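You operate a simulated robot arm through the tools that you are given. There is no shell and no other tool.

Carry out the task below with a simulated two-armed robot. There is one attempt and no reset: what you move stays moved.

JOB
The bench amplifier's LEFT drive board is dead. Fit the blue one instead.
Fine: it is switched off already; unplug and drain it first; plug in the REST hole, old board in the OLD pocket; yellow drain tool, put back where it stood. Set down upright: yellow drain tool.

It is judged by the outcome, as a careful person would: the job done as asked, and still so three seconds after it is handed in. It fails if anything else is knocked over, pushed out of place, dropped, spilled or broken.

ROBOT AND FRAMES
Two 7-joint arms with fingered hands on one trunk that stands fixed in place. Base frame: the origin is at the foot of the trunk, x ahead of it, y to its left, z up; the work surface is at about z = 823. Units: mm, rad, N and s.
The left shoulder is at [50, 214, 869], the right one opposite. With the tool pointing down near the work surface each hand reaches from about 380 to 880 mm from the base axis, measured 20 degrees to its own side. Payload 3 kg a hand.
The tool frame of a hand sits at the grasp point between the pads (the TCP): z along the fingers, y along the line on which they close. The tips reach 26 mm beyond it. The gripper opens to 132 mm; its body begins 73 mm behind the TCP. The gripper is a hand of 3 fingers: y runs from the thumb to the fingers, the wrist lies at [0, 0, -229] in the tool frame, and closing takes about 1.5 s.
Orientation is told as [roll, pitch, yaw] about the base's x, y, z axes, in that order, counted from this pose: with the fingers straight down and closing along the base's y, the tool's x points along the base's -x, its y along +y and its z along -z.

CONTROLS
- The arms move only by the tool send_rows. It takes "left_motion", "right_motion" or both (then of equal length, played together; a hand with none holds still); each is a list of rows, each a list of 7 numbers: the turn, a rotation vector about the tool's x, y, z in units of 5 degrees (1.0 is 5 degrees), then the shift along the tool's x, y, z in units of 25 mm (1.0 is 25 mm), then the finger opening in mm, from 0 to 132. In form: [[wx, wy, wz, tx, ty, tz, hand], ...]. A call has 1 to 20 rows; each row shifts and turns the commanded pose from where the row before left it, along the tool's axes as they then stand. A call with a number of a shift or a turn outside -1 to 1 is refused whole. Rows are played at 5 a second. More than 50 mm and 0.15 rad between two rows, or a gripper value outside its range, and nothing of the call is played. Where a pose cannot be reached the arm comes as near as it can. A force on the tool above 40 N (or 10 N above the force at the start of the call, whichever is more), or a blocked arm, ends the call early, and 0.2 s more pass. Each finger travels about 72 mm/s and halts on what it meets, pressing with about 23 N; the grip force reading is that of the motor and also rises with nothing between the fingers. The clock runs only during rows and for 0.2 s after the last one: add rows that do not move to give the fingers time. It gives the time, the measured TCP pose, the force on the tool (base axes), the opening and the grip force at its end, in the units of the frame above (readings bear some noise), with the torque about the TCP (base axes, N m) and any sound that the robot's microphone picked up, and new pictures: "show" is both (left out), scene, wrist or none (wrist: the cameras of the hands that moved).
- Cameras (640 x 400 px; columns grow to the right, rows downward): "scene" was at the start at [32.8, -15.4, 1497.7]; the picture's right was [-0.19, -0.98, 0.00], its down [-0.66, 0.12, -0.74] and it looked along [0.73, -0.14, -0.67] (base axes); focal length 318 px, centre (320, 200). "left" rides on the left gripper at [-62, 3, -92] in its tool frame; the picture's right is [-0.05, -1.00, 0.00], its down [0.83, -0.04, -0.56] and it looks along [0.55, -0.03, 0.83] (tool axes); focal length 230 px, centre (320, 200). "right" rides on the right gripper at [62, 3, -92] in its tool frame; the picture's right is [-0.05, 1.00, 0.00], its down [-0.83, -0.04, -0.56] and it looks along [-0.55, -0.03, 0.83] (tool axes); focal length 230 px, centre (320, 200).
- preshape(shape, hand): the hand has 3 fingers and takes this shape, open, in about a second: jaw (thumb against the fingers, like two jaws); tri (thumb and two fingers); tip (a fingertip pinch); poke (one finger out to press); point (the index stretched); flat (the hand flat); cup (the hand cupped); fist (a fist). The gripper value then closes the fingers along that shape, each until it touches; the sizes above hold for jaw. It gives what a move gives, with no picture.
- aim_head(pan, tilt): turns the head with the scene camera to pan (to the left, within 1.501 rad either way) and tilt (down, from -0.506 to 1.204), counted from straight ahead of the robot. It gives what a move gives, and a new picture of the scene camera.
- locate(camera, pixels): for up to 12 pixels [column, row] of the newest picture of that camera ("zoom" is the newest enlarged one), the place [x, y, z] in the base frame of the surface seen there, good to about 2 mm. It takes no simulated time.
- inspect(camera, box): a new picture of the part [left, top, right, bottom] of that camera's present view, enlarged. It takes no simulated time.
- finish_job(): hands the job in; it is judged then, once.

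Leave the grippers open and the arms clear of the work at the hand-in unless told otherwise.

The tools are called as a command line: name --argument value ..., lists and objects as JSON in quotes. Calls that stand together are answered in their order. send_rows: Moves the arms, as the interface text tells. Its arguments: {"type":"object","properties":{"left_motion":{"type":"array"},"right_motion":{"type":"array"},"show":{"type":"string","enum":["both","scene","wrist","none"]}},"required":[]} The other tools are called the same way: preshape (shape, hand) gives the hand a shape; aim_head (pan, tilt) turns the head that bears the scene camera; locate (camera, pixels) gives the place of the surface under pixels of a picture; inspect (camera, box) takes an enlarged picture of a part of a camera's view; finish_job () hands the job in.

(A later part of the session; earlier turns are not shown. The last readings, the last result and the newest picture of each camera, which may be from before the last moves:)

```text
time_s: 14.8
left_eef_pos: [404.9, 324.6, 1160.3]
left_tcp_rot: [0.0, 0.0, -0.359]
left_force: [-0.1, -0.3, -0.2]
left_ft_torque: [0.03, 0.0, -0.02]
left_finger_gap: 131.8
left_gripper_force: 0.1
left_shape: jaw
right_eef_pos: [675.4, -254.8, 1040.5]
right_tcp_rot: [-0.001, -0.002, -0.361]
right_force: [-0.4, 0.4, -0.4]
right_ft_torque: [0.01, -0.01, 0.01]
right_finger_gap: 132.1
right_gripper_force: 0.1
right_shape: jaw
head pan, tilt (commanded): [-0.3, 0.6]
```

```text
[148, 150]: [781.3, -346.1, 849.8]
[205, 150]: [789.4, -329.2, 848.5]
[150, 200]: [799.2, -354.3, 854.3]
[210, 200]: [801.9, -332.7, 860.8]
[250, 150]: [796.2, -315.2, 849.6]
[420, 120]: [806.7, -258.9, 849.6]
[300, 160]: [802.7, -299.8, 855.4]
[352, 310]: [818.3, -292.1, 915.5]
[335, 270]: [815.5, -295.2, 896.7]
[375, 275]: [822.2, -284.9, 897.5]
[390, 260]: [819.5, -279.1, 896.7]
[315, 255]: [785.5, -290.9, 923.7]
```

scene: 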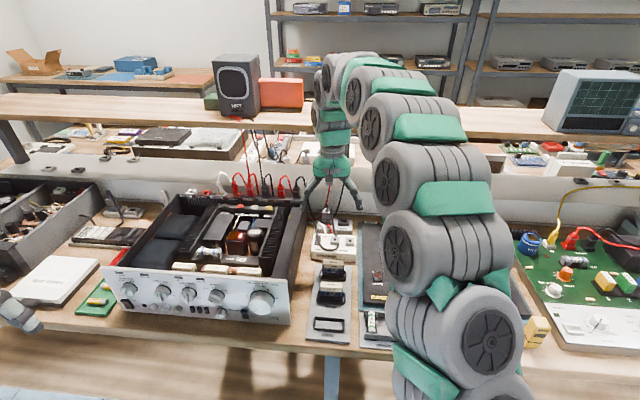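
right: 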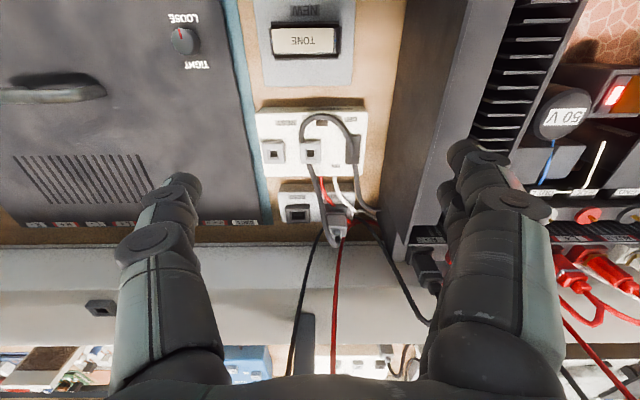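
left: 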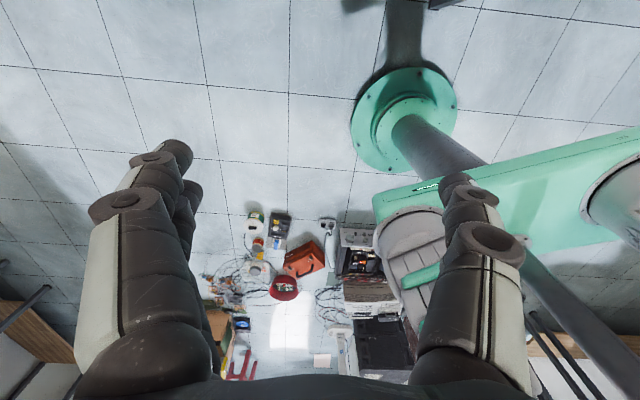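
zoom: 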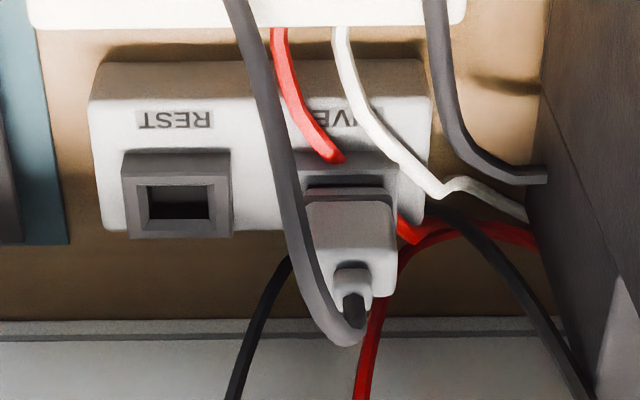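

The plug axis is near u=868, v=51 (bench axes yaw −0.40), REST hole is 57 mm to its right. I align yaw to −0.40, tilt the right hand 15° so its wrist stays back, narrow the fingers to 70 mm, and move above the plug.

send_rows --right_motion '[[0, 0, 0.45, 0, 0, 0, 110], [0, -0.75, 0, 0, 0, 0, 90], [0, -0.75, 0, 0, 0, 0, 70], [0, -0.75, 0, 0, 0, 0, 70], [0, -0.75, 0, 0, 0, 0, 70], [0, 0, 0, -0.81, 0.153, 0.77, 70], [0, 0, 0, -0.81, 0.153, 0.77, 70], [0, 0, 0, -0.81, 0.153, 0.77, 70], [0, 0, 0, -0.81, 0.153, 0.77, 70], [0, 0, 0, -0.81, 0.153, 0.77, 70], [0, 0, 0, -0.81, 0.153, 0.77, 70], [0, 0, 0, 0, 0, 0, 70]]'

inspect --camera "right" --box '[240, 100, 400, 220]'

```text
time_s: 17.4
left_eef_pos: [404.8, 325.6, 1161.5]
left_tcp_rot: [0.0, -0.001, -0.359]
left_force: [0.3, 0.9, 0.2]
left_ft_torque: [0.01, 0.02, -0.01]
left_finger_gap: 131.8
left_gripper_force: 0.0
left_shape: jaw
right_eef_pos: [820.0, -290.8, 959.1]
right_tcp_rot: [-0.001, -0.262, -0.398]
right_force: [0.0, 0.2, -0.2]
right_ft_torque: [0.01, -0.01, -0.01]
right_finger_gap: 70.5
right_gripper_force: 0.0
right_shape: jaw
head pan, tilt (commanded): [-0.3, 0.6]
```

scene: 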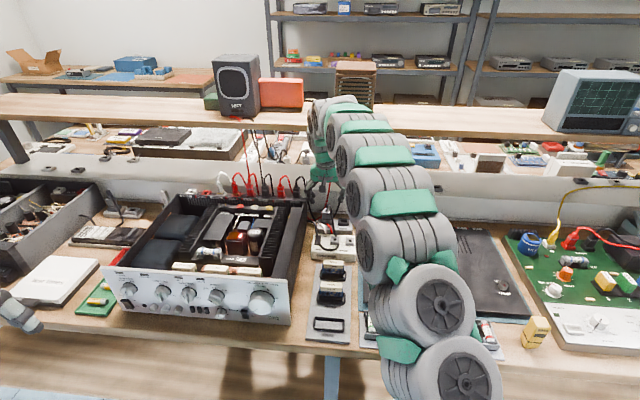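
right: 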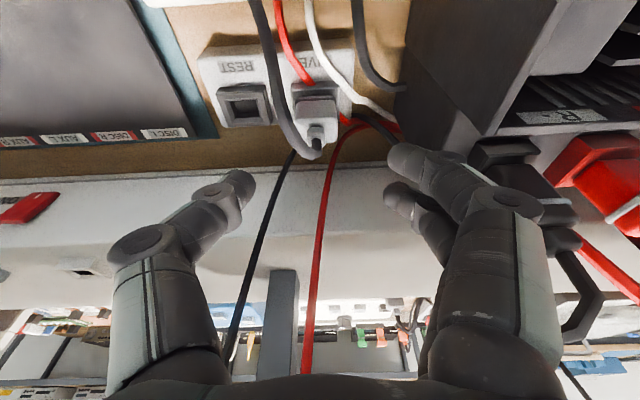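

```text
3.33 times, centred on (320, 160) of right
```

zoom: 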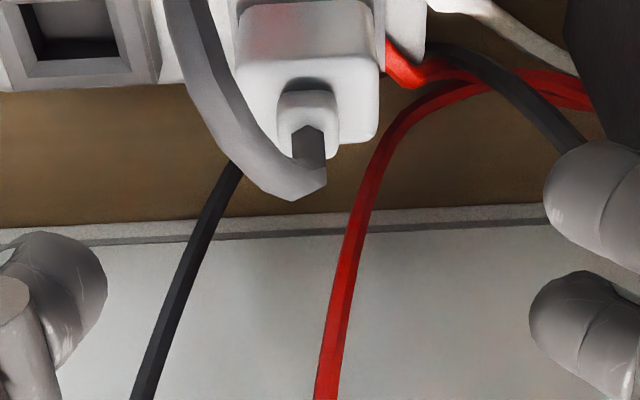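

Reached above the plug. I check where the cord bend and the red/black speaker leads are relative to the finger paths.

locate --camera "right" --pixels '[[317, 150], [306, 145], [312, 135], [330, 160], [345, 140], [290, 175], [278, 205], [355, 120], [322, 230], [315, 125], [300, 105], [332, 105]]'

inspect --camera "right" --box '[190, 20, 430, 180]'

```text
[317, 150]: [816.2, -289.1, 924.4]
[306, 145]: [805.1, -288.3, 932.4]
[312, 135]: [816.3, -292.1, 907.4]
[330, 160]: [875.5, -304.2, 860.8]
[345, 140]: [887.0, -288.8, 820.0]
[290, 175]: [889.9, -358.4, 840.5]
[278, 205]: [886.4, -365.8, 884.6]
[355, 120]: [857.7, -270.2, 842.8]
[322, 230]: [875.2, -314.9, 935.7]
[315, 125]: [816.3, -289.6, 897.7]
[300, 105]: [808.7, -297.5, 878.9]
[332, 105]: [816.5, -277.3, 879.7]
```

```text
2.50 times, centred on (310, 100) of right
```

zoom: 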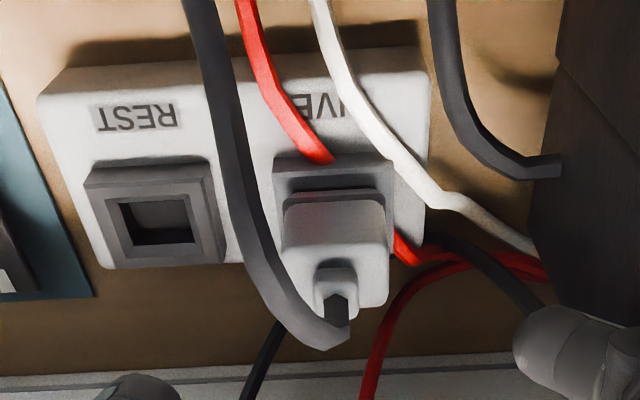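

Leads are clear behind. Descending straight 70 mm so the pads straddle the plug body (fingers at 70 mm).

send_rows --right_motion '[[0, 0, 0, 0.18, 0, 0.676, 70], [0, 0, 0, 0.18, 0, 0.676, 70], [0, 0, 0, 0.18, 0, 0.676, 70], [0, 0, 0, 0.18, 0, 0.676, 70], [0, 0, 0, 0, 0, 0, 70]]'

inspect --camera "right" --box '[220, 20, 420, 180]'

inspect --camera "scene" --box '[280, 140, 380, 260]'

```text
time_s: 18.6
left_eef_pos: [404.2, 325.7, 1160.1]
left_tcp_rot: [0.0, 0.0, -0.361]
left_force: [0.3, -0.5, -0.1]
left_ft_torque: [-0.02, 0.01, -0.02]
left_finger_gap: 131.9
left_gripper_force: 0.0
left_shape: jaw
right_eef_pos: [819.4, -292.2, 891.7]
right_tcp_rot: [-0.002, -0.262, -0.4]
right_force: [-2.1, -3.9, 1.1]
right_ft_torque: [0.21, -0.1, 0.12]
right_finger_gap: 70.1
right_gripper_force: 0.0
right_shape: jaw
head pan, tilt (commanded): [-0.3, 0.6]
```

scene: 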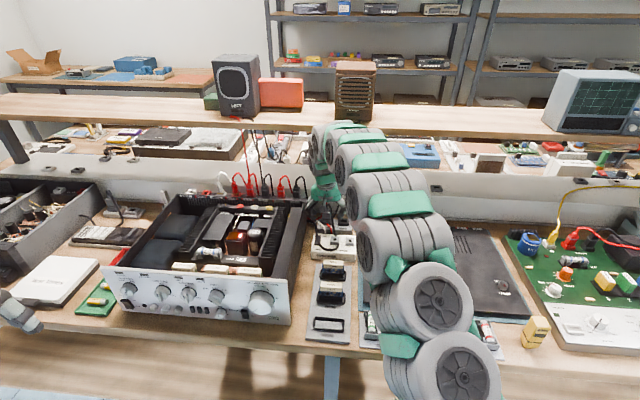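
right: 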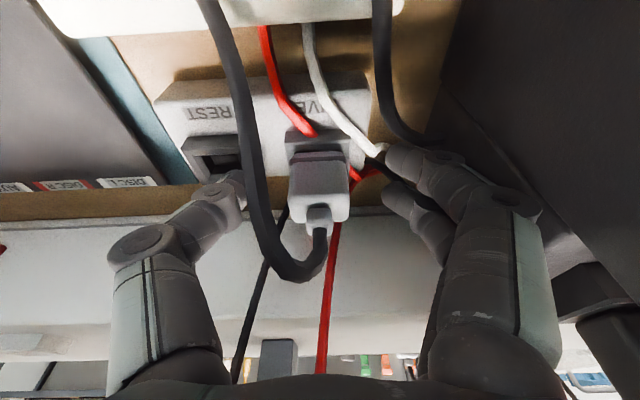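

```text
2.50 times, centred on (320, 100) of right
```

zoom: 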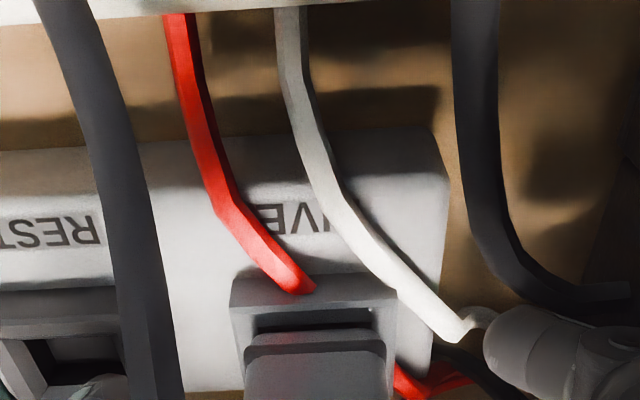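

```text
3.33 times, centred on (330, 200) of scene
```

zoom: 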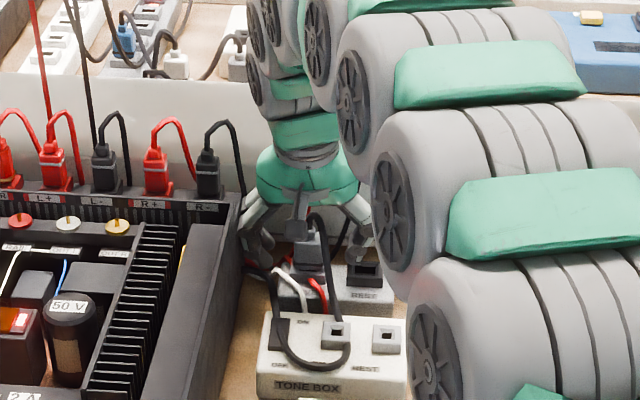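

The plug sits centred between thumb and fingers; a light 4 N side touch, likely a lead. Closing the fingers on the plug.

send_rows --right_motion '[[0, 0, 0, 0, 0, 0, 50], [0, 0, 0, 0, 0, 0, 35], [0, 0, 0, 0, 0, 0, 20], [0, 0, 0, 0, 0, 0, 15], [0, 0, 0, 0, 0, 0, 15], [0, 0, 0, 0, 0, 0, 15], [0, 0, 0, 0, 0, 0, 15]]'

inspect --camera "right" --box '[220, 60, 420, 220]'

```text
time_s: 20.2
left_eef_pos: [403.6, 324.4, 1161.1]
left_tcp_rot: [0.001, 0.002, -0.359]
left_force: [0.6, 0.5, 0.1]
left_ft_torque: [-0.02, 0.0, 0.03]
left_finger_gap: 131.7
left_gripper_force: 0.0
left_shape: jaw
right_eef_pos: [821.1, -291.9, 890.5]
right_tcp_rot: [-0.002, -0.266, -0.401]
right_force: [3.5, -5.8, -1.9]
right_ft_torque: [-0.1, -0.03, -0.16]
right_finger_gap: 20.6
right_gripper_force: 23.2
right_shape: jaw
head pan, tilt (commanded): [-0.3, 0.6]
```

scene: 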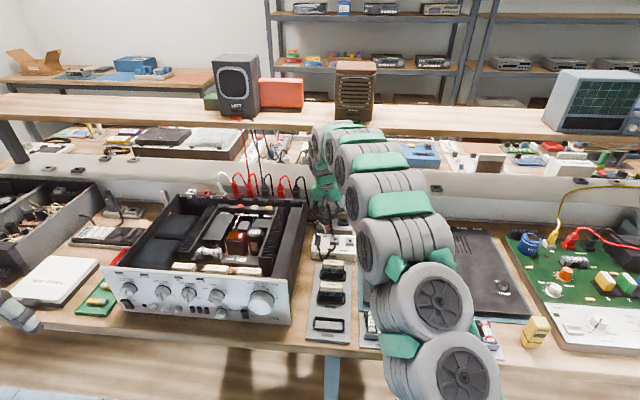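
right: 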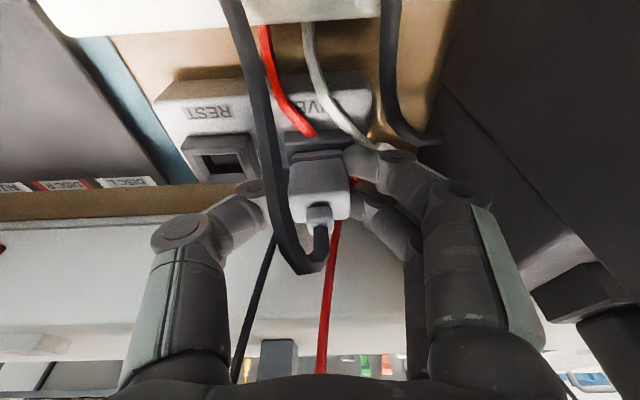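

```text
2.50 times, centred on (320, 140) of right
```

zoom: 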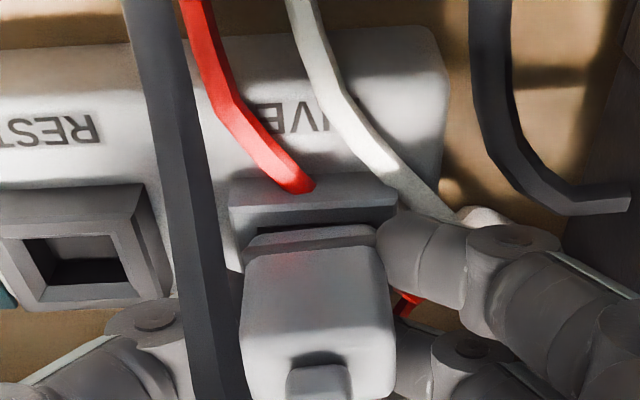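

Plug gripped (gap 20.6 mm, 23 N). Now pulling straight up about 48 mm.

send_rows --right_motion '[[0, 0, 0, -0.124, 0, -0.464, 15], [0, 0, 0, -0.124, 0, -0.464, 15], [0, 0, 0, -0.124, 0, -0.464, 15], [0, 0, 0, -0.124, 0, -0.464, 15], [0, 0, 0, 0, 0, 0, 15]]'

inspect --camera "right" --box '[220, 60, 420, 220]'

inspect --camera "scene" --box '[280, 160, 380, 260]'

```text
time_s: 21.4
left_eef_pos: [404.1, 325.0, 1160.8]
left_tcp_rot: [0.0, -0.001, -0.359]
left_force: [-0.1, 0.8, -1.1]
left_ft_torque: [0.02, 0.0, -0.04]
left_finger_gap: 131.9
left_gripper_force: 0.1
left_shape: jaw
right_eef_pos: [820.7, -290.9, 938.1]
right_tcp_rot: [-0.002, -0.265, -0.4]
right_force: [0.7, 0.6, -1.1]
right_ft_torque: [-0.02, 0.01, 0.0]
right_finger_gap: 19.1
right_gripper_force: 23.6
right_shape: jaw
head pan, tilt (commanded): [-0.3, 0.6]
```

scene: 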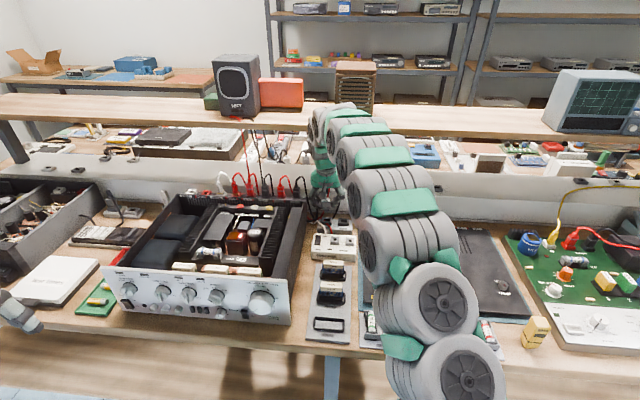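
right: 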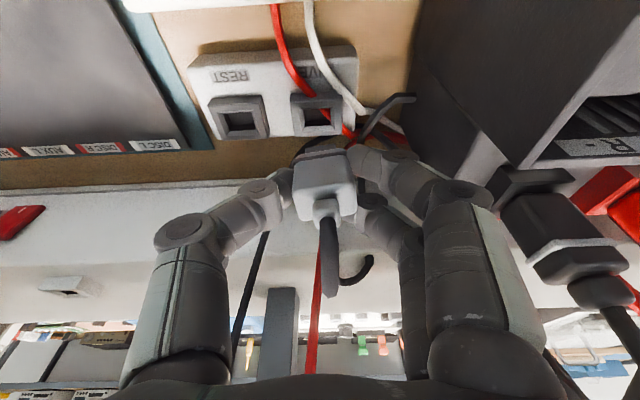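

```text
2.50 times, centred on (320, 140) of right
```

zoom: 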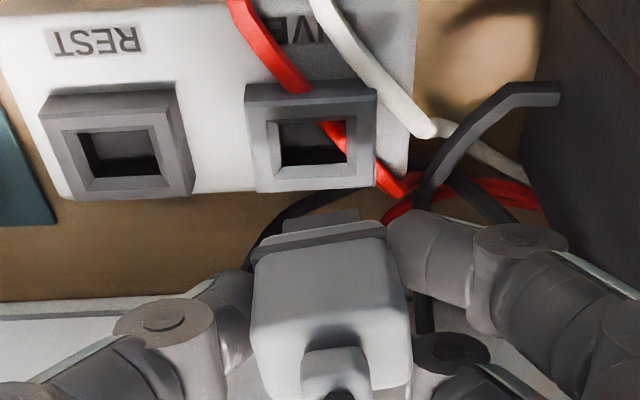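

```text
4.00 times, centred on (330, 210) of scene
```

zoom: 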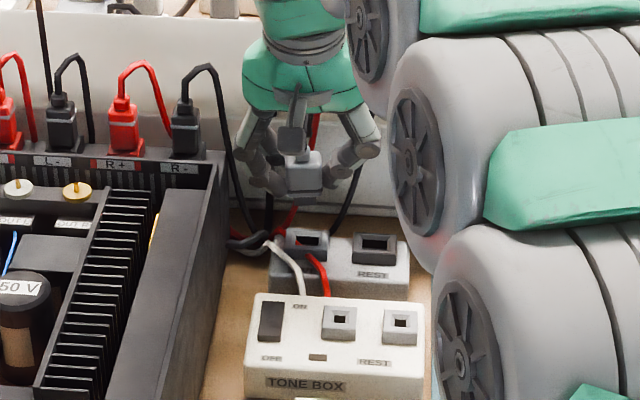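

The plug is out of LIVE. I measure both holes precisely for the lateral shift.

inspect --camera "right" --box '[200, 80, 360, 150]'

locate --camera "zoom" --pixels '[[50, 95], [250, 60], [160, 160], [40, 160], [350, 80], [560, 75], [380, 160]]'

```text
4.00 times, centred on (280, 115) of right
```

zoom: 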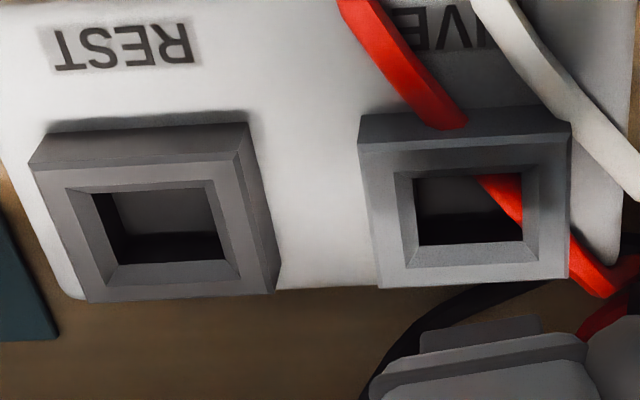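

```text
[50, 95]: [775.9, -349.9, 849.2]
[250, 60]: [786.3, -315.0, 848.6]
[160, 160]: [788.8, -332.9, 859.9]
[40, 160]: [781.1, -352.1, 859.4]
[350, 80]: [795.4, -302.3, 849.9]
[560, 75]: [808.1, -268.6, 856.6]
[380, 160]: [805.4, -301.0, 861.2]
```

I locate rim points of both collars.

locate --camera "zoom" --pixels '[[38, 175], [234, 162], [95, 293], [262, 285], [368, 156], [562, 142], [388, 282], [560, 272], [78, 192], [215, 180], [112, 272], [240, 262]]'

locate --camera "zoom" --pixels '[[400, 168], [530, 160], [410, 262], [535, 258], [430, 380], [560, 360], [480, 330]]'

```text
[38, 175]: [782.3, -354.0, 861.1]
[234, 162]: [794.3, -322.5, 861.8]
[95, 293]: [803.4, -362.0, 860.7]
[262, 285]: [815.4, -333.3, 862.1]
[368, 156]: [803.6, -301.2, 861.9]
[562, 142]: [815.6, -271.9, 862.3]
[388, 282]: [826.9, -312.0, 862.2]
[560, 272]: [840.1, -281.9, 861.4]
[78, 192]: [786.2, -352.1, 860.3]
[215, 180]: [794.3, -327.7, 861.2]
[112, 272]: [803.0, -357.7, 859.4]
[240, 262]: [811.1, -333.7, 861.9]
```

```text
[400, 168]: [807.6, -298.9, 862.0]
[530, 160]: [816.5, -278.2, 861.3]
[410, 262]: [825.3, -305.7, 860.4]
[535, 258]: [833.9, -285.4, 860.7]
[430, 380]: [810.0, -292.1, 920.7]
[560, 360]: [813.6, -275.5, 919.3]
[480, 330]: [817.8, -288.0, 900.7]
```

REST is offset −56 mm sideways and −1 mm in depth from LIVE. Moving the lifted plug over REST.

send_rows --right_motion '[[0, 0, 0, 0.01, -0.56, -0.003, 15], [0, 0, 0, 0.01, -0.56, -0.003, 15], [0, 0, 0, 0.01, -0.56, -0.003, 15], [0, 0, 0, 0.01, -0.56, -0.003, 15], [0, 0, 0, 0, 0, 0, 15]]'

inspect --camera "right" --box '[220, 60, 420, 220]'

inspect --camera "scene" --box '[300, 160, 400, 260]'

```text
time_s: 22.6
left_eef_pos: [403.3, 324.7, 1160.5]
left_tcp_rot: [0.0, 0.0, -0.36]
left_force: [0.3, -0.8, -0.9]
left_ft_torque: [0.01, 0.01, -0.01]
left_finger_gap: 132.1
left_gripper_force: 0.1
left_shape: jaw
right_eef_pos: [798.1, -342.1, 939.4]
right_tcp_rot: [0.0, -0.264, -0.4]
right_force: [-0.3, -0.5, -1.2]
right_ft_torque: [0.0, 0.02, 0.01]
right_finger_gap: 19.0
right_gripper_force: 23.2
right_shape: jaw
head pan, tilt (commanded): [-0.3, 0.6]
```

scene: 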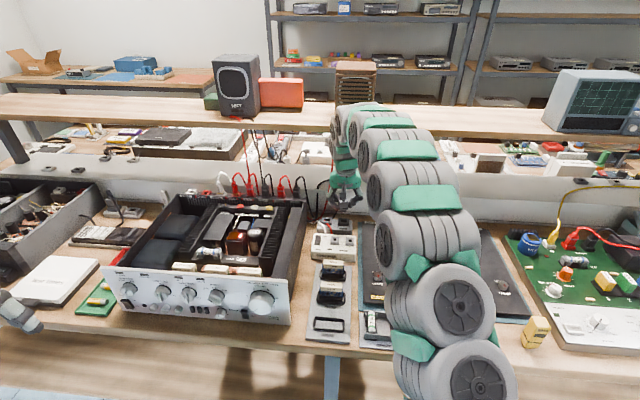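
right: 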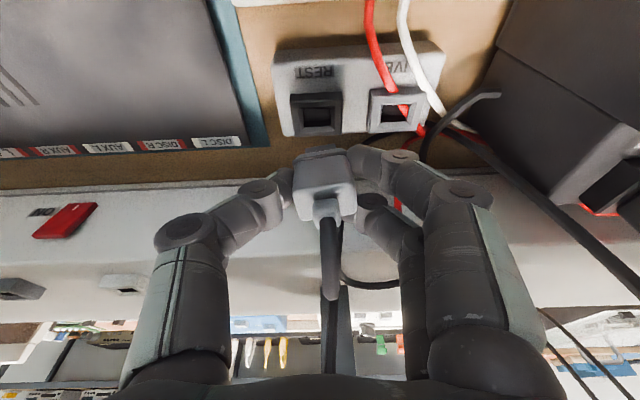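

```text
2.50 times, centred on (320, 140) of right
```

zoom: 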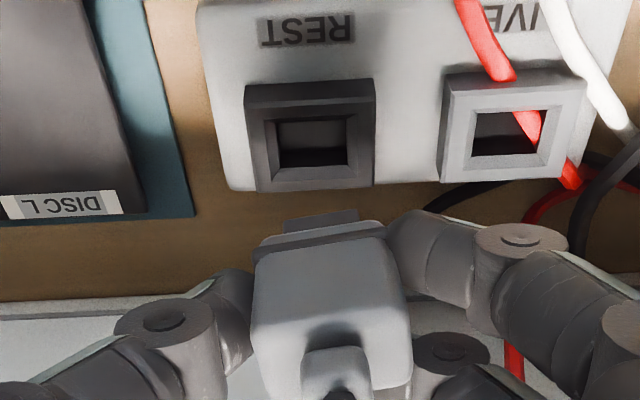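

```text
4.00 times, centred on (350, 210) of scene
```

zoom: 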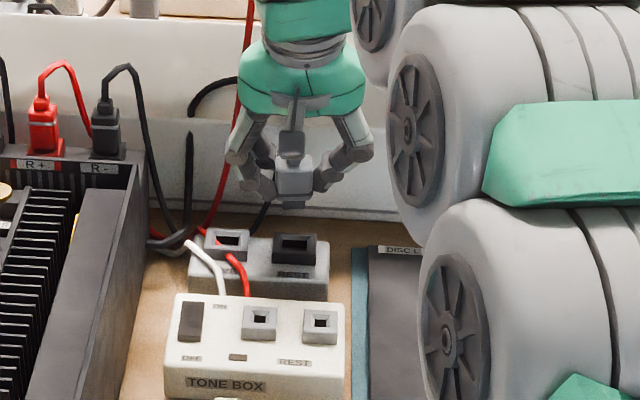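

Offsets match those at LIVE. Lowering 34 mm first, then checking.

send_rows --right_motion '[[0, 0, 0, 0.124, 0, 0.464, 15], [0, 0, 0, 0.124, 0, 0.464, 15], [0, 0, 0, 0.104, 0, 0.386, 15], [0, 0, 0, 0, 0, 0, 15]]' --show "wrist"

inspect --camera "right" --box '[240, 80, 400, 200]'

```text
time_s: 23.6
left_eef_pos: [403.6, 324.0, 1160.7]
left_tcp_rot: [0.001, 0.001, -0.361]
left_force: [0.5, 0.4, -0.2]
left_ft_torque: [-0.01, 0.0, -0.01]
left_finger_gap: 131.9
left_gripper_force: 0.1
left_shape: jaw
right_eef_pos: [799.1, -342.8, 905.5]
right_tcp_rot: [0.0, -0.264, -0.399]
right_force: [-0.7, 0.3, -0.2]
right_ft_torque: [-0.01, 0.01, 0.0]
right_finger_gap: 18.9
right_gripper_force: 22.7
right_shape: jaw
head pan, tilt (commanded): [-0.3, 0.6]
```

right: 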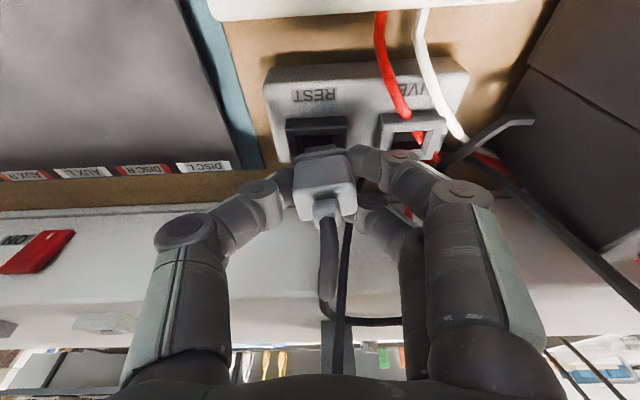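

```text
3.33 times, centred on (320, 140) of right
```

zoom: 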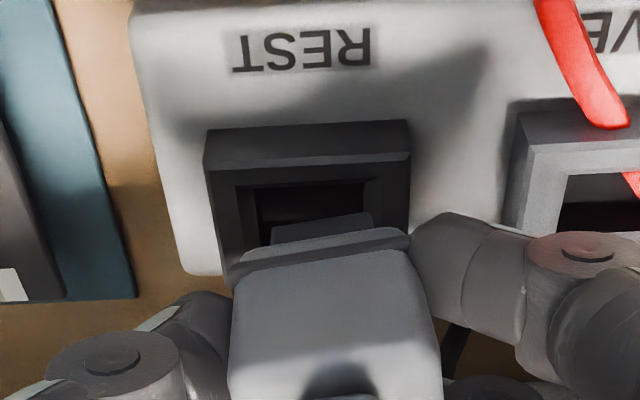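

The plug looks slightly rotated in the grip compared with the hole edge. I measure the plug's flange and top corners.

locate --camera "zoom" --pixels '[[240, 268], [400, 238], [245, 300], [405, 270], [320, 254], [240, 285], [395, 256], [240, 370], [420, 350], [330, 345]]'

inspect --camera "right" --box '[270, 110, 370, 240]'

inspect --camera "scene" --box '[320, 180, 380, 240]'

```text
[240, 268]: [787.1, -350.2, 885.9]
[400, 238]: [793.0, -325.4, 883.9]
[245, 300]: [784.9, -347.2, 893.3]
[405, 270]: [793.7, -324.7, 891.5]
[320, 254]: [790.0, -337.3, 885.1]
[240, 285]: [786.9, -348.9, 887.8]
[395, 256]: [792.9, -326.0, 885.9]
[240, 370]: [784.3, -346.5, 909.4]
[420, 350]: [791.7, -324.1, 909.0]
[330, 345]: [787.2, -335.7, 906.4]
```

```text
3.08 times, centred on (320, 175) of right
```

zoom: 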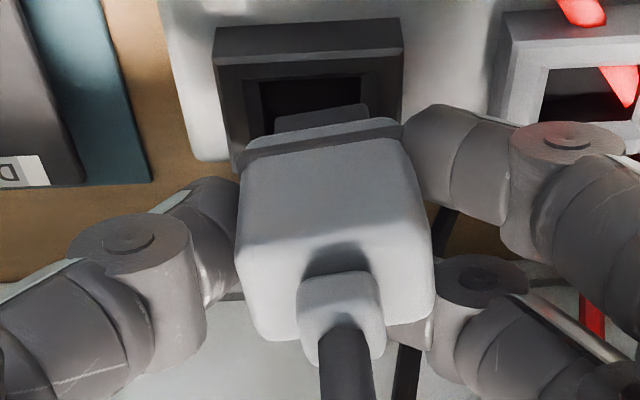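

```text
6.67 times, centred on (350, 210) of scene
```

zoom: 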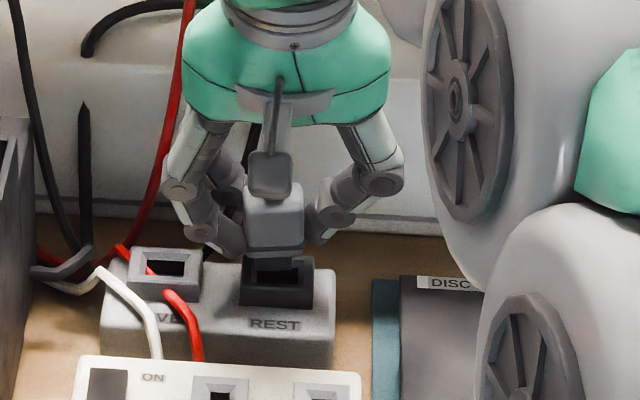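

I re-measure the plug's front face at several points for its yaw.

locate --camera "right" --pixels '[[298, 170], [304, 169], [310, 168], [316, 167], [322, 166], [328, 165], [334, 164], [340, 163], [345, 162]]'

locate --camera "right" --pixels '[[298, 178], [304, 177], [310, 176], [316, 175], [322, 174], [328, 173], [334, 172], [340, 171], [346, 170], [300, 188], [350, 180]]'

```text
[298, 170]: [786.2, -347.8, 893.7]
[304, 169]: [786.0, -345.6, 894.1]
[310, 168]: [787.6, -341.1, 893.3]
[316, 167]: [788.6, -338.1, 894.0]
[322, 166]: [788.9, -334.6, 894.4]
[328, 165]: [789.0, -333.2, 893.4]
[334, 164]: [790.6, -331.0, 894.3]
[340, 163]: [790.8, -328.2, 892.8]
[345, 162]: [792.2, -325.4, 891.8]
```

```text
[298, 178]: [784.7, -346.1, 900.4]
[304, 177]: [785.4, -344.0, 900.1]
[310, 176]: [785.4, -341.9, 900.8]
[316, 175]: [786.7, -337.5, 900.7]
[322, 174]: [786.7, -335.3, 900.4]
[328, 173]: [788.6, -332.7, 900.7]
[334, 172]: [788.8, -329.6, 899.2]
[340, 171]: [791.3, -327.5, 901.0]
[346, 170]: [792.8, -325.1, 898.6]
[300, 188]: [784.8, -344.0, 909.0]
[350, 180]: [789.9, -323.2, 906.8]
```

The plug has swung ~10° in pitch (top toward me) and ~6° in yaw within the grip. I lift 10 mm and turn the hand to bring the plug upright and square to the hole, then re-check.

send_rows --right_motion '[[0, 0, 0, -0.104, 0, -0.386, 15], [0.155, 0, 0.58, 0, 0, 0, 15], [0.155, 0, 0.58, 0, 0, 0, 15], [0, 1, 0, 0, 0, 0, 15], [0, 1, 0, 0, 0, 0, 15], [0, 0, 0, 0, 0, 0, 15]]' --show "wrist"

inspect --camera "right" --box '[240, 80, 400, 220]'

inspect --camera "scene" --box '[320, 180, 380, 240]'

```text
time_s: 25.0
left_eef_pos: [404.4, 326.1, 1160.5]
left_tcp_rot: [0.0, 0.001, -0.358]
left_force: [0.3, 0.8, -0.3]
left_ft_torque: [-0.02, 0.02, 0.02]
left_finger_gap: 131.7
left_gripper_force: 0.0
left_shape: jaw
right_eef_pos: [797.0, -341.2, 915.8]
right_tcp_rot: [0.001, -0.089, -0.505]
right_force: [0.5, 0.5, -0.2]
right_ft_torque: [0.02, 0.02, -0.01]
right_finger_gap: 18.7
right_gripper_force: 23.0
right_shape: jaw
head pan, tilt (commanded): [-0.3, 0.6]
```

right: 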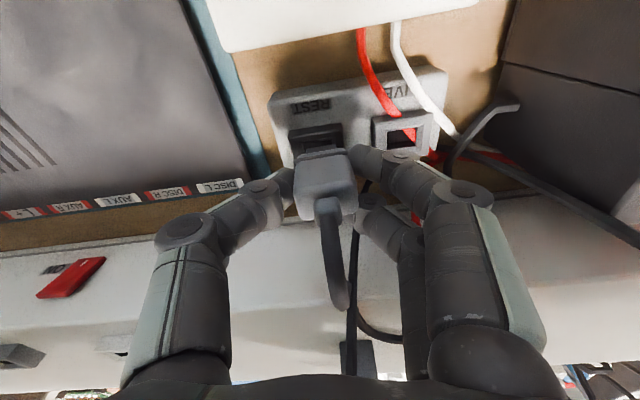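

```text
2.86 times, centred on (320, 150) of right
```

zoom: 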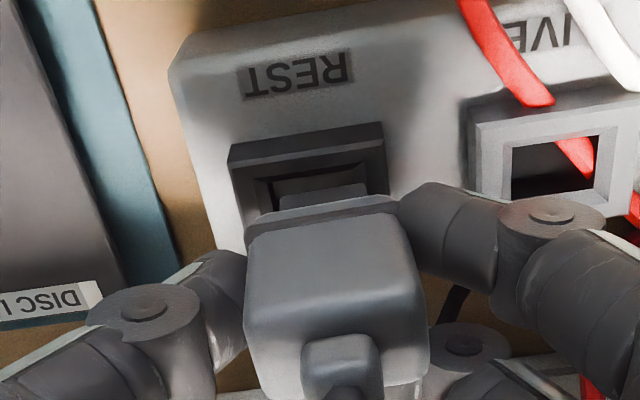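

```text
6.67 times, centred on (350, 210) of scene
```

zoom: 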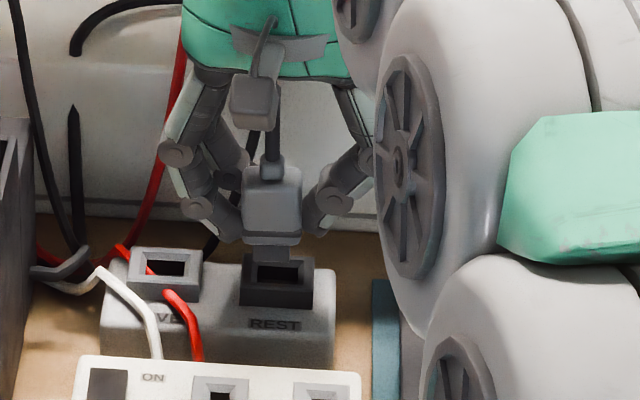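

Flange and collar edges now look parallel. Measuring plug face and hole rim again.

locate --camera "zoom" --pixels '[[250, 235], [298, 240], [250, 200], [298, 195], [275, 215], [275, 180], [250, 260], [300, 262], [310, 262], [245, 258]]'

locate --camera "right" --pixels '[[298, 164], [308, 162], [318, 160], [328, 158], [338, 156], [346, 155], [298, 180], [310, 178], [322, 176], [334, 174], [346, 172], [352, 171]]'

locate --camera "right" --pixels '[[291, 142], [300, 140], [310, 138], [320, 136], [330, 134], [341, 133], [296, 155], [342, 145], [322, 190], [300, 192], [348, 188], [320, 149]]'

```text
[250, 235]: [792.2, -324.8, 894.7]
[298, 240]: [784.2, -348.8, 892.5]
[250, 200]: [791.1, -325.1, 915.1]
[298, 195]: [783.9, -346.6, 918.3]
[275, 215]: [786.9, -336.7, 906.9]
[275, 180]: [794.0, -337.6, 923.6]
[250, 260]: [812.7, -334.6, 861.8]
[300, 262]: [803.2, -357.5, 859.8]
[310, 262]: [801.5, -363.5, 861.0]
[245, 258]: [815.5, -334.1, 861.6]
```

```text
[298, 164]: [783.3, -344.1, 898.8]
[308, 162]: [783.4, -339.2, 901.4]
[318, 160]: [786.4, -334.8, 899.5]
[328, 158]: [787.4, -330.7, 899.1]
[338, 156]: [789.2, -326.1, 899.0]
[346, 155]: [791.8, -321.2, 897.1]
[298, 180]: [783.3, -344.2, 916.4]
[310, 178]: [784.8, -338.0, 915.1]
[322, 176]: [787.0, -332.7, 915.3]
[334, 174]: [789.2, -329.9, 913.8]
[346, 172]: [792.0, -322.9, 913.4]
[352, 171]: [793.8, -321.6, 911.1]
```

```text
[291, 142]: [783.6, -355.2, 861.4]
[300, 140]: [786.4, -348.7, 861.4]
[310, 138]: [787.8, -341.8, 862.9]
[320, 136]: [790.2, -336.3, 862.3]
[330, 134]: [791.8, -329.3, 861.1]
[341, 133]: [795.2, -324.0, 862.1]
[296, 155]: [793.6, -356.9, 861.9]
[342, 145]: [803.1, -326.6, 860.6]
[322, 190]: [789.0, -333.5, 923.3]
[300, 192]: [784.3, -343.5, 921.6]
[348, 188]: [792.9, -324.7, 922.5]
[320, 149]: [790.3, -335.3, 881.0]
```

Now upright and square, but the plug sits about 4 mm short and 4 mm left of the hole centre. I nudge by that and check again.

send_rows --right_motion '[[0, 0, 0, -0.175, -0.142, 0.016, 15], [0, 0, 0, 0, 0, 0, 15]]' --show "wrist"

inspect --camera "scene" --box '[325, 185, 375, 235]'

inspect --camera "right" --box '[270, 110, 370, 200]'

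```text
time_s: 25.6
left_eef_pos: [404.8, 324.3, 1160.8]
left_tcp_rot: [0.001, 0.001, -0.359]
left_force: [0.9, -0.3, 0.1]
left_ft_torque: [-0.02, 0.01, 0.01]
left_finger_gap: 131.9
left_gripper_force: 0.1
left_shape: jaw
right_eef_pos: [799.8, -347.4, 915.5]
right_tcp_rot: [0.0, -0.09, -0.504]
right_force: [-0.2, -0.4, -1.2]
right_ft_torque: [0.04, 0.02, 0.0]
right_finger_gap: 18.4
right_gripper_force: 22.8
right_shape: jaw
head pan, tilt (commanded): [-0.3, 0.6]
```

right: 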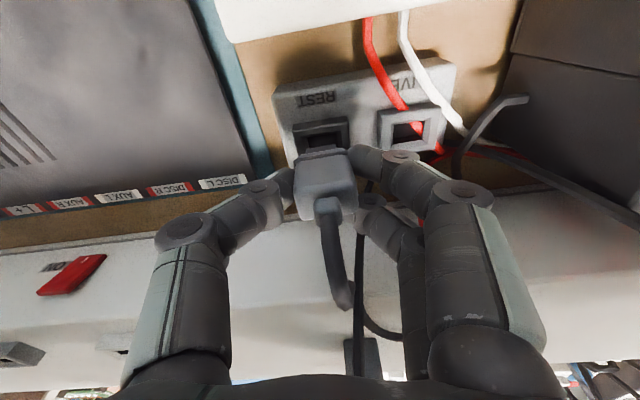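

```text
8.00 times, centred on (350, 210) of scene
```

zoom: 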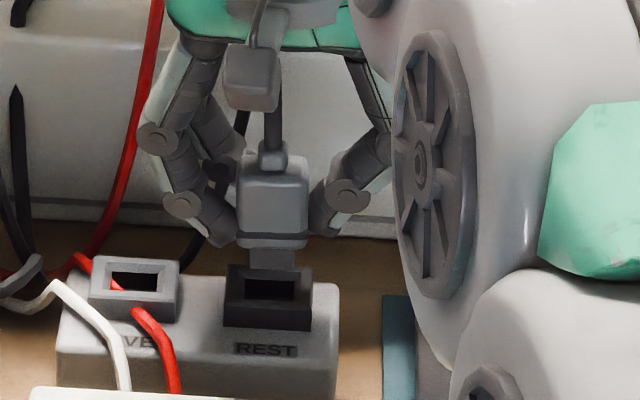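

```text
4.44 times, centred on (320, 155) of right
```

zoom: 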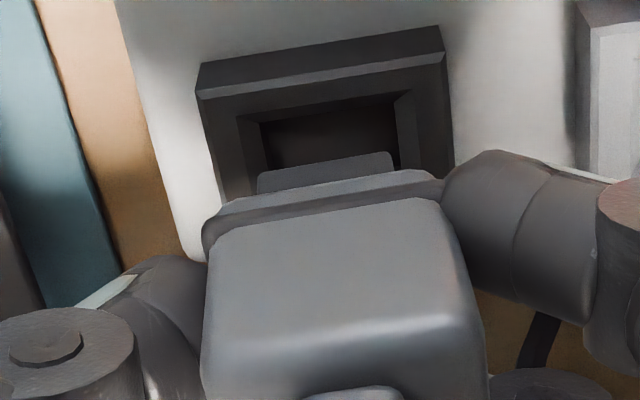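

Sideways it now looks centred in both views. Checking depth: prong versus hole rim.

locate --camera "zoom" --pixels '[[270, 185], [325, 175], [385, 165], [265, 178], [215, 90], [330, 75], [435, 60], [225, 180], [440, 150], [245, 125], [400, 95], [325, 215]]'

locate --camera "scene" --pixels '[[338, 217], [342, 217], [346, 217], [340, 214], [345, 213], [335, 221], [352, 222], [343, 226], [338, 206], [346, 206]]'

```text
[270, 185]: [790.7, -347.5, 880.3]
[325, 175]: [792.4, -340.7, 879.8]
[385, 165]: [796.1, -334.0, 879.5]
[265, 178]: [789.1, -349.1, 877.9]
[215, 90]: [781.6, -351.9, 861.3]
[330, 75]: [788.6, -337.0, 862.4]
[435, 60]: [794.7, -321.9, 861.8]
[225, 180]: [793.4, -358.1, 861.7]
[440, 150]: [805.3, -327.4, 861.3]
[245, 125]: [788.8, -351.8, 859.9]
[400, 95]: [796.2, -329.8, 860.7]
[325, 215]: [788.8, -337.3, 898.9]
```

```text
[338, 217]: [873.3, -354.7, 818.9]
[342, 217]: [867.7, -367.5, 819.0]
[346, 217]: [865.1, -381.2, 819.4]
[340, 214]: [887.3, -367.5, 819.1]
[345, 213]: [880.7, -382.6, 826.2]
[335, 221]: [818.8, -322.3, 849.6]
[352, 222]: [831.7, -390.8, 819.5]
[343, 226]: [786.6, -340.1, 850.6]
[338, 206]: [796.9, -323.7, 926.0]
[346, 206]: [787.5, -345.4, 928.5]
```

Prong and hole agree within ~1 mm. Lowering 17 mm, then checking.

send_rows --right_motion '[[0, 0, 0, 0.03, 0, 0.332, 15], [0, 0, 0, 0.03, 0, 0.332, 15], [0, 0, 0, 0, 0, 0, 15]]' --show "wrist"

inspect --camera "right" --box '[270, 110, 370, 200]'

inspect --camera "scene" --box '[325, 185, 375, 235]'

```text
time_s: 26.4
left_eef_pos: [405.0, 325.8, 1160.8]
left_tcp_rot: [0.0, 0.0, -0.361]
left_force: [1.1, -0.4, -0.4]
left_ft_torque: [0.01, -0.02, 0.0]
left_finger_gap: 132.1
left_gripper_force: 0.0
left_shape: jaw
right_eef_pos: [800.7, -347.1, 898.8]
right_tcp_rot: [0.0, -0.089, -0.505]
right_force: [1.4, -0.4, 1.0]
right_ft_torque: [-0.01, -0.07, -0.03]
right_finger_gap: 18.6
right_gripper_force: 22.9
right_shape: jaw
head pan, tilt (commanded): [-0.3, 0.6]
```

right: 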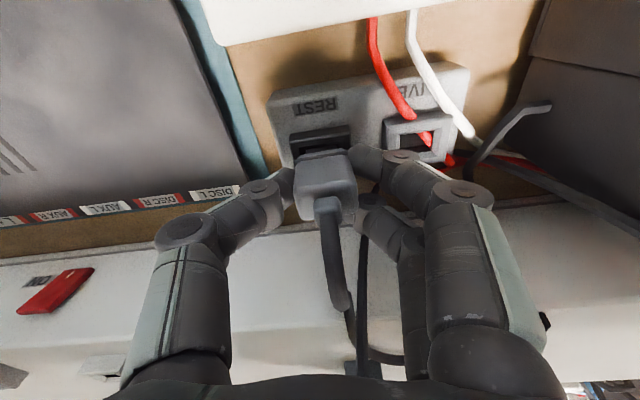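

```text
4.44 times, centred on (320, 155) of right
```

zoom: 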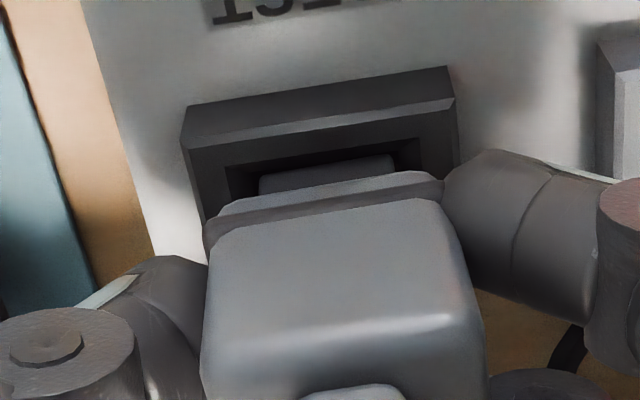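

```text
8.00 times, centred on (350, 210) of scene
```

zoom: 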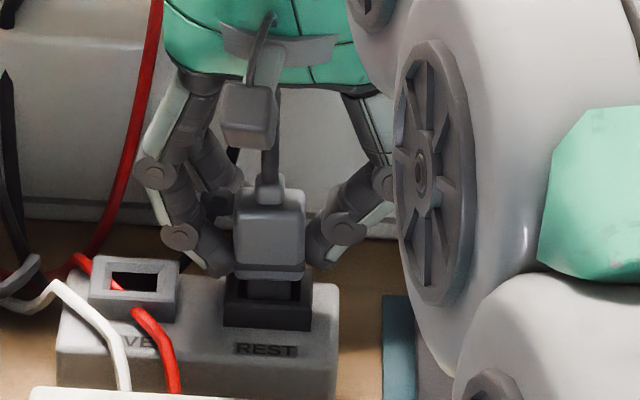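

The prong is entering the hole cleanly. Lowering the last ~10 mm.

send_rows --right_motion '[[0, 0, 0, 0.018, 0, 0.2, 15], [0, 0, 0, 0.018, 0, 0.2, 15], [0, 0, 0, 0, 0, 0, 15]]' --show "wrist"

inspect --camera "right" --box '[270, 110, 370, 200]'

inspect --camera "scene" --box '[325, 185, 375, 235]'

```text
time_s: 27.2
left_eef_pos: [403.9, 325.0, 1161.5]
left_tcp_rot: [0.001, 0.001, -0.359]
left_force: [0.6, 0.2, 0.3]
left_ft_torque: [0.02, 0.0, 0.0]
left_finger_gap: 131.9
left_gripper_force: 0.0
left_shape: jaw
right_eef_pos: [800.7, -348.4, 890.6]
right_tcp_rot: [0.0, -0.09, -0.505]
right_force: [1.8, -0.5, 5.9]
right_ft_torque: [0.08, -0.04, -0.01]
right_finger_gap: 18.8
right_gripper_force: 22.3
right_shape: jaw
head pan, tilt (commanded): [-0.3, 0.6]
```

right: 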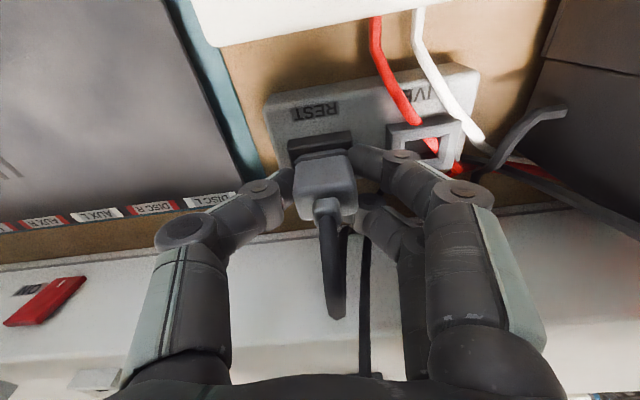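

```text
4.44 times, centred on (320, 155) of right
```

zoom: 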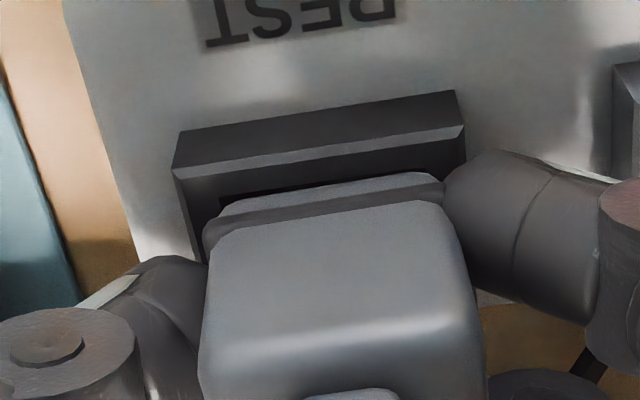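

```text
8.00 times, centred on (350, 210) of scene
```

zoom: 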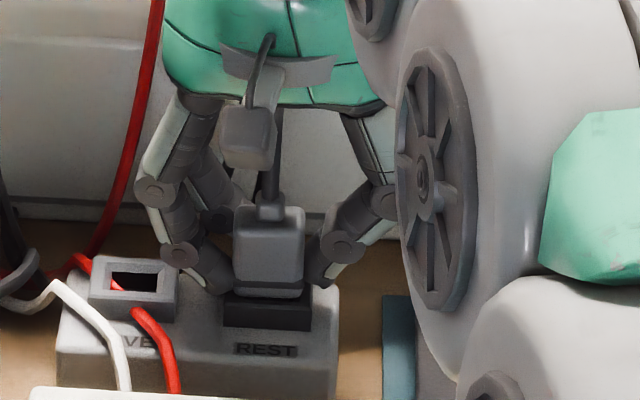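

Contact (6 N up) and nearly flush. Pressing 4 mm more.

send_rows --right_motion '[[0, 0, 0, 0.007, 0, 0.08, 15], [0, 0, 0, 0.007, 0, 0.08, 15], [0, 0, 0, 0, 0, 0, 15]]' --show "wrist"

inspect --camera "right" --box '[270, 110, 370, 200]'

inspect --camera "scene" --box '[325, 185, 375, 235]'

```text
time_s: 28.0
left_eef_pos: [404.5, 325.0, 1161.9]
left_tcp_rot: [0.002, 0.0, -0.361]
left_force: [0.0, 0.3, -0.1]
left_ft_torque: [0.01, -0.01, -0.01]
left_finger_gap: 131.8
left_gripper_force: 0.1
left_shape: jaw
right_eef_pos: [800.5, -349.0, 887.1]
right_tcp_rot: [0.001, -0.092, -0.503]
right_force: [0.6, -4.1, 33.0]
right_ft_torque: [0.19, -0.01, -0.05]
right_finger_gap: 21.6
right_gripper_force: 23.6
right_shape: jaw
head pan, tilt (commanded): [-0.3, 0.6]
```

right: 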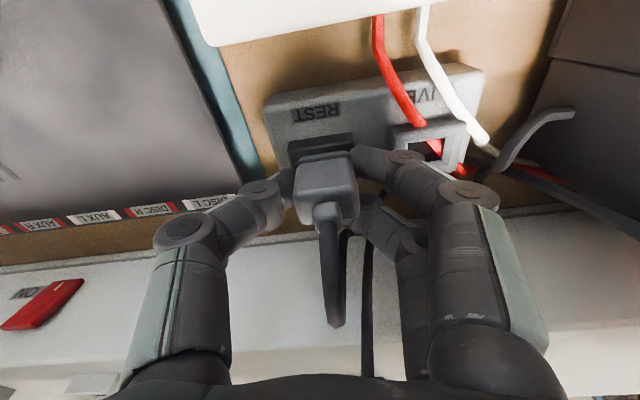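

```text
4.44 times, centred on (320, 155) of right
```

zoom: 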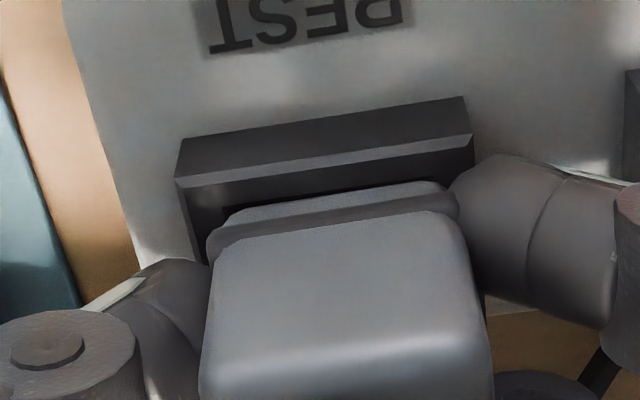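

```text
8.00 times, centred on (350, 210) of scene
```

zoom: 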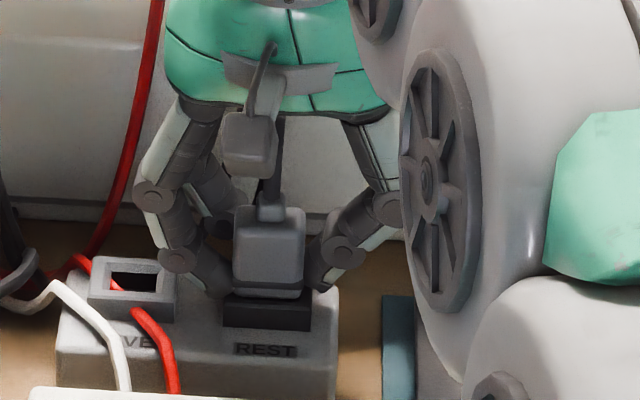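

33 N now — likely bottomed. I compare the plug's top height with what it was in LIVE (897).

locate --camera "right" --pixels '[[305, 203], [345, 200], [303, 208], [350, 207], [325, 160], [325, 157], [325, 153], [310, 165], [340, 160], [325, 190]]'

locate --camera "scene" --pixels '[[342, 221], [344, 222], [340, 220], [346, 221], [343, 212], [343, 211], [341, 211], [345, 211], [343, 218]]'

inspect --camera "right" --box '[280, 130, 370, 230]'

```text
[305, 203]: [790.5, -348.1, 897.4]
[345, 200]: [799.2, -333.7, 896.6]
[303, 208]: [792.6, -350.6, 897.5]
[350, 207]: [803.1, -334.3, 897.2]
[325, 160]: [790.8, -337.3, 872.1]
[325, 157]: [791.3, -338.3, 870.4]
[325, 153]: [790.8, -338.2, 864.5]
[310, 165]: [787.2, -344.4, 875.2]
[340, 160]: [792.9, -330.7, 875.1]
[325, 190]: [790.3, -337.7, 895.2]
```

```text
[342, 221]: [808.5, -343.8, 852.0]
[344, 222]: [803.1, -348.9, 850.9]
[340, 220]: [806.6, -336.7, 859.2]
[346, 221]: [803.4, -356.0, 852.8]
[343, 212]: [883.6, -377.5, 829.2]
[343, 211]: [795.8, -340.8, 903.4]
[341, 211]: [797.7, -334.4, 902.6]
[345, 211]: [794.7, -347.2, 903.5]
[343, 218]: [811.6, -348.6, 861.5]
```

```text
4.00 times, centred on (325, 180) of right
```

zoom: 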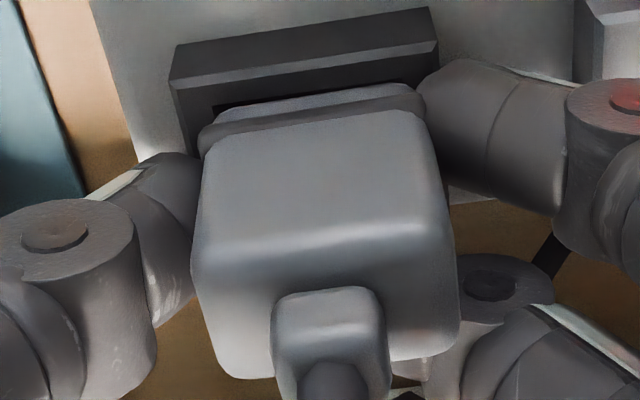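

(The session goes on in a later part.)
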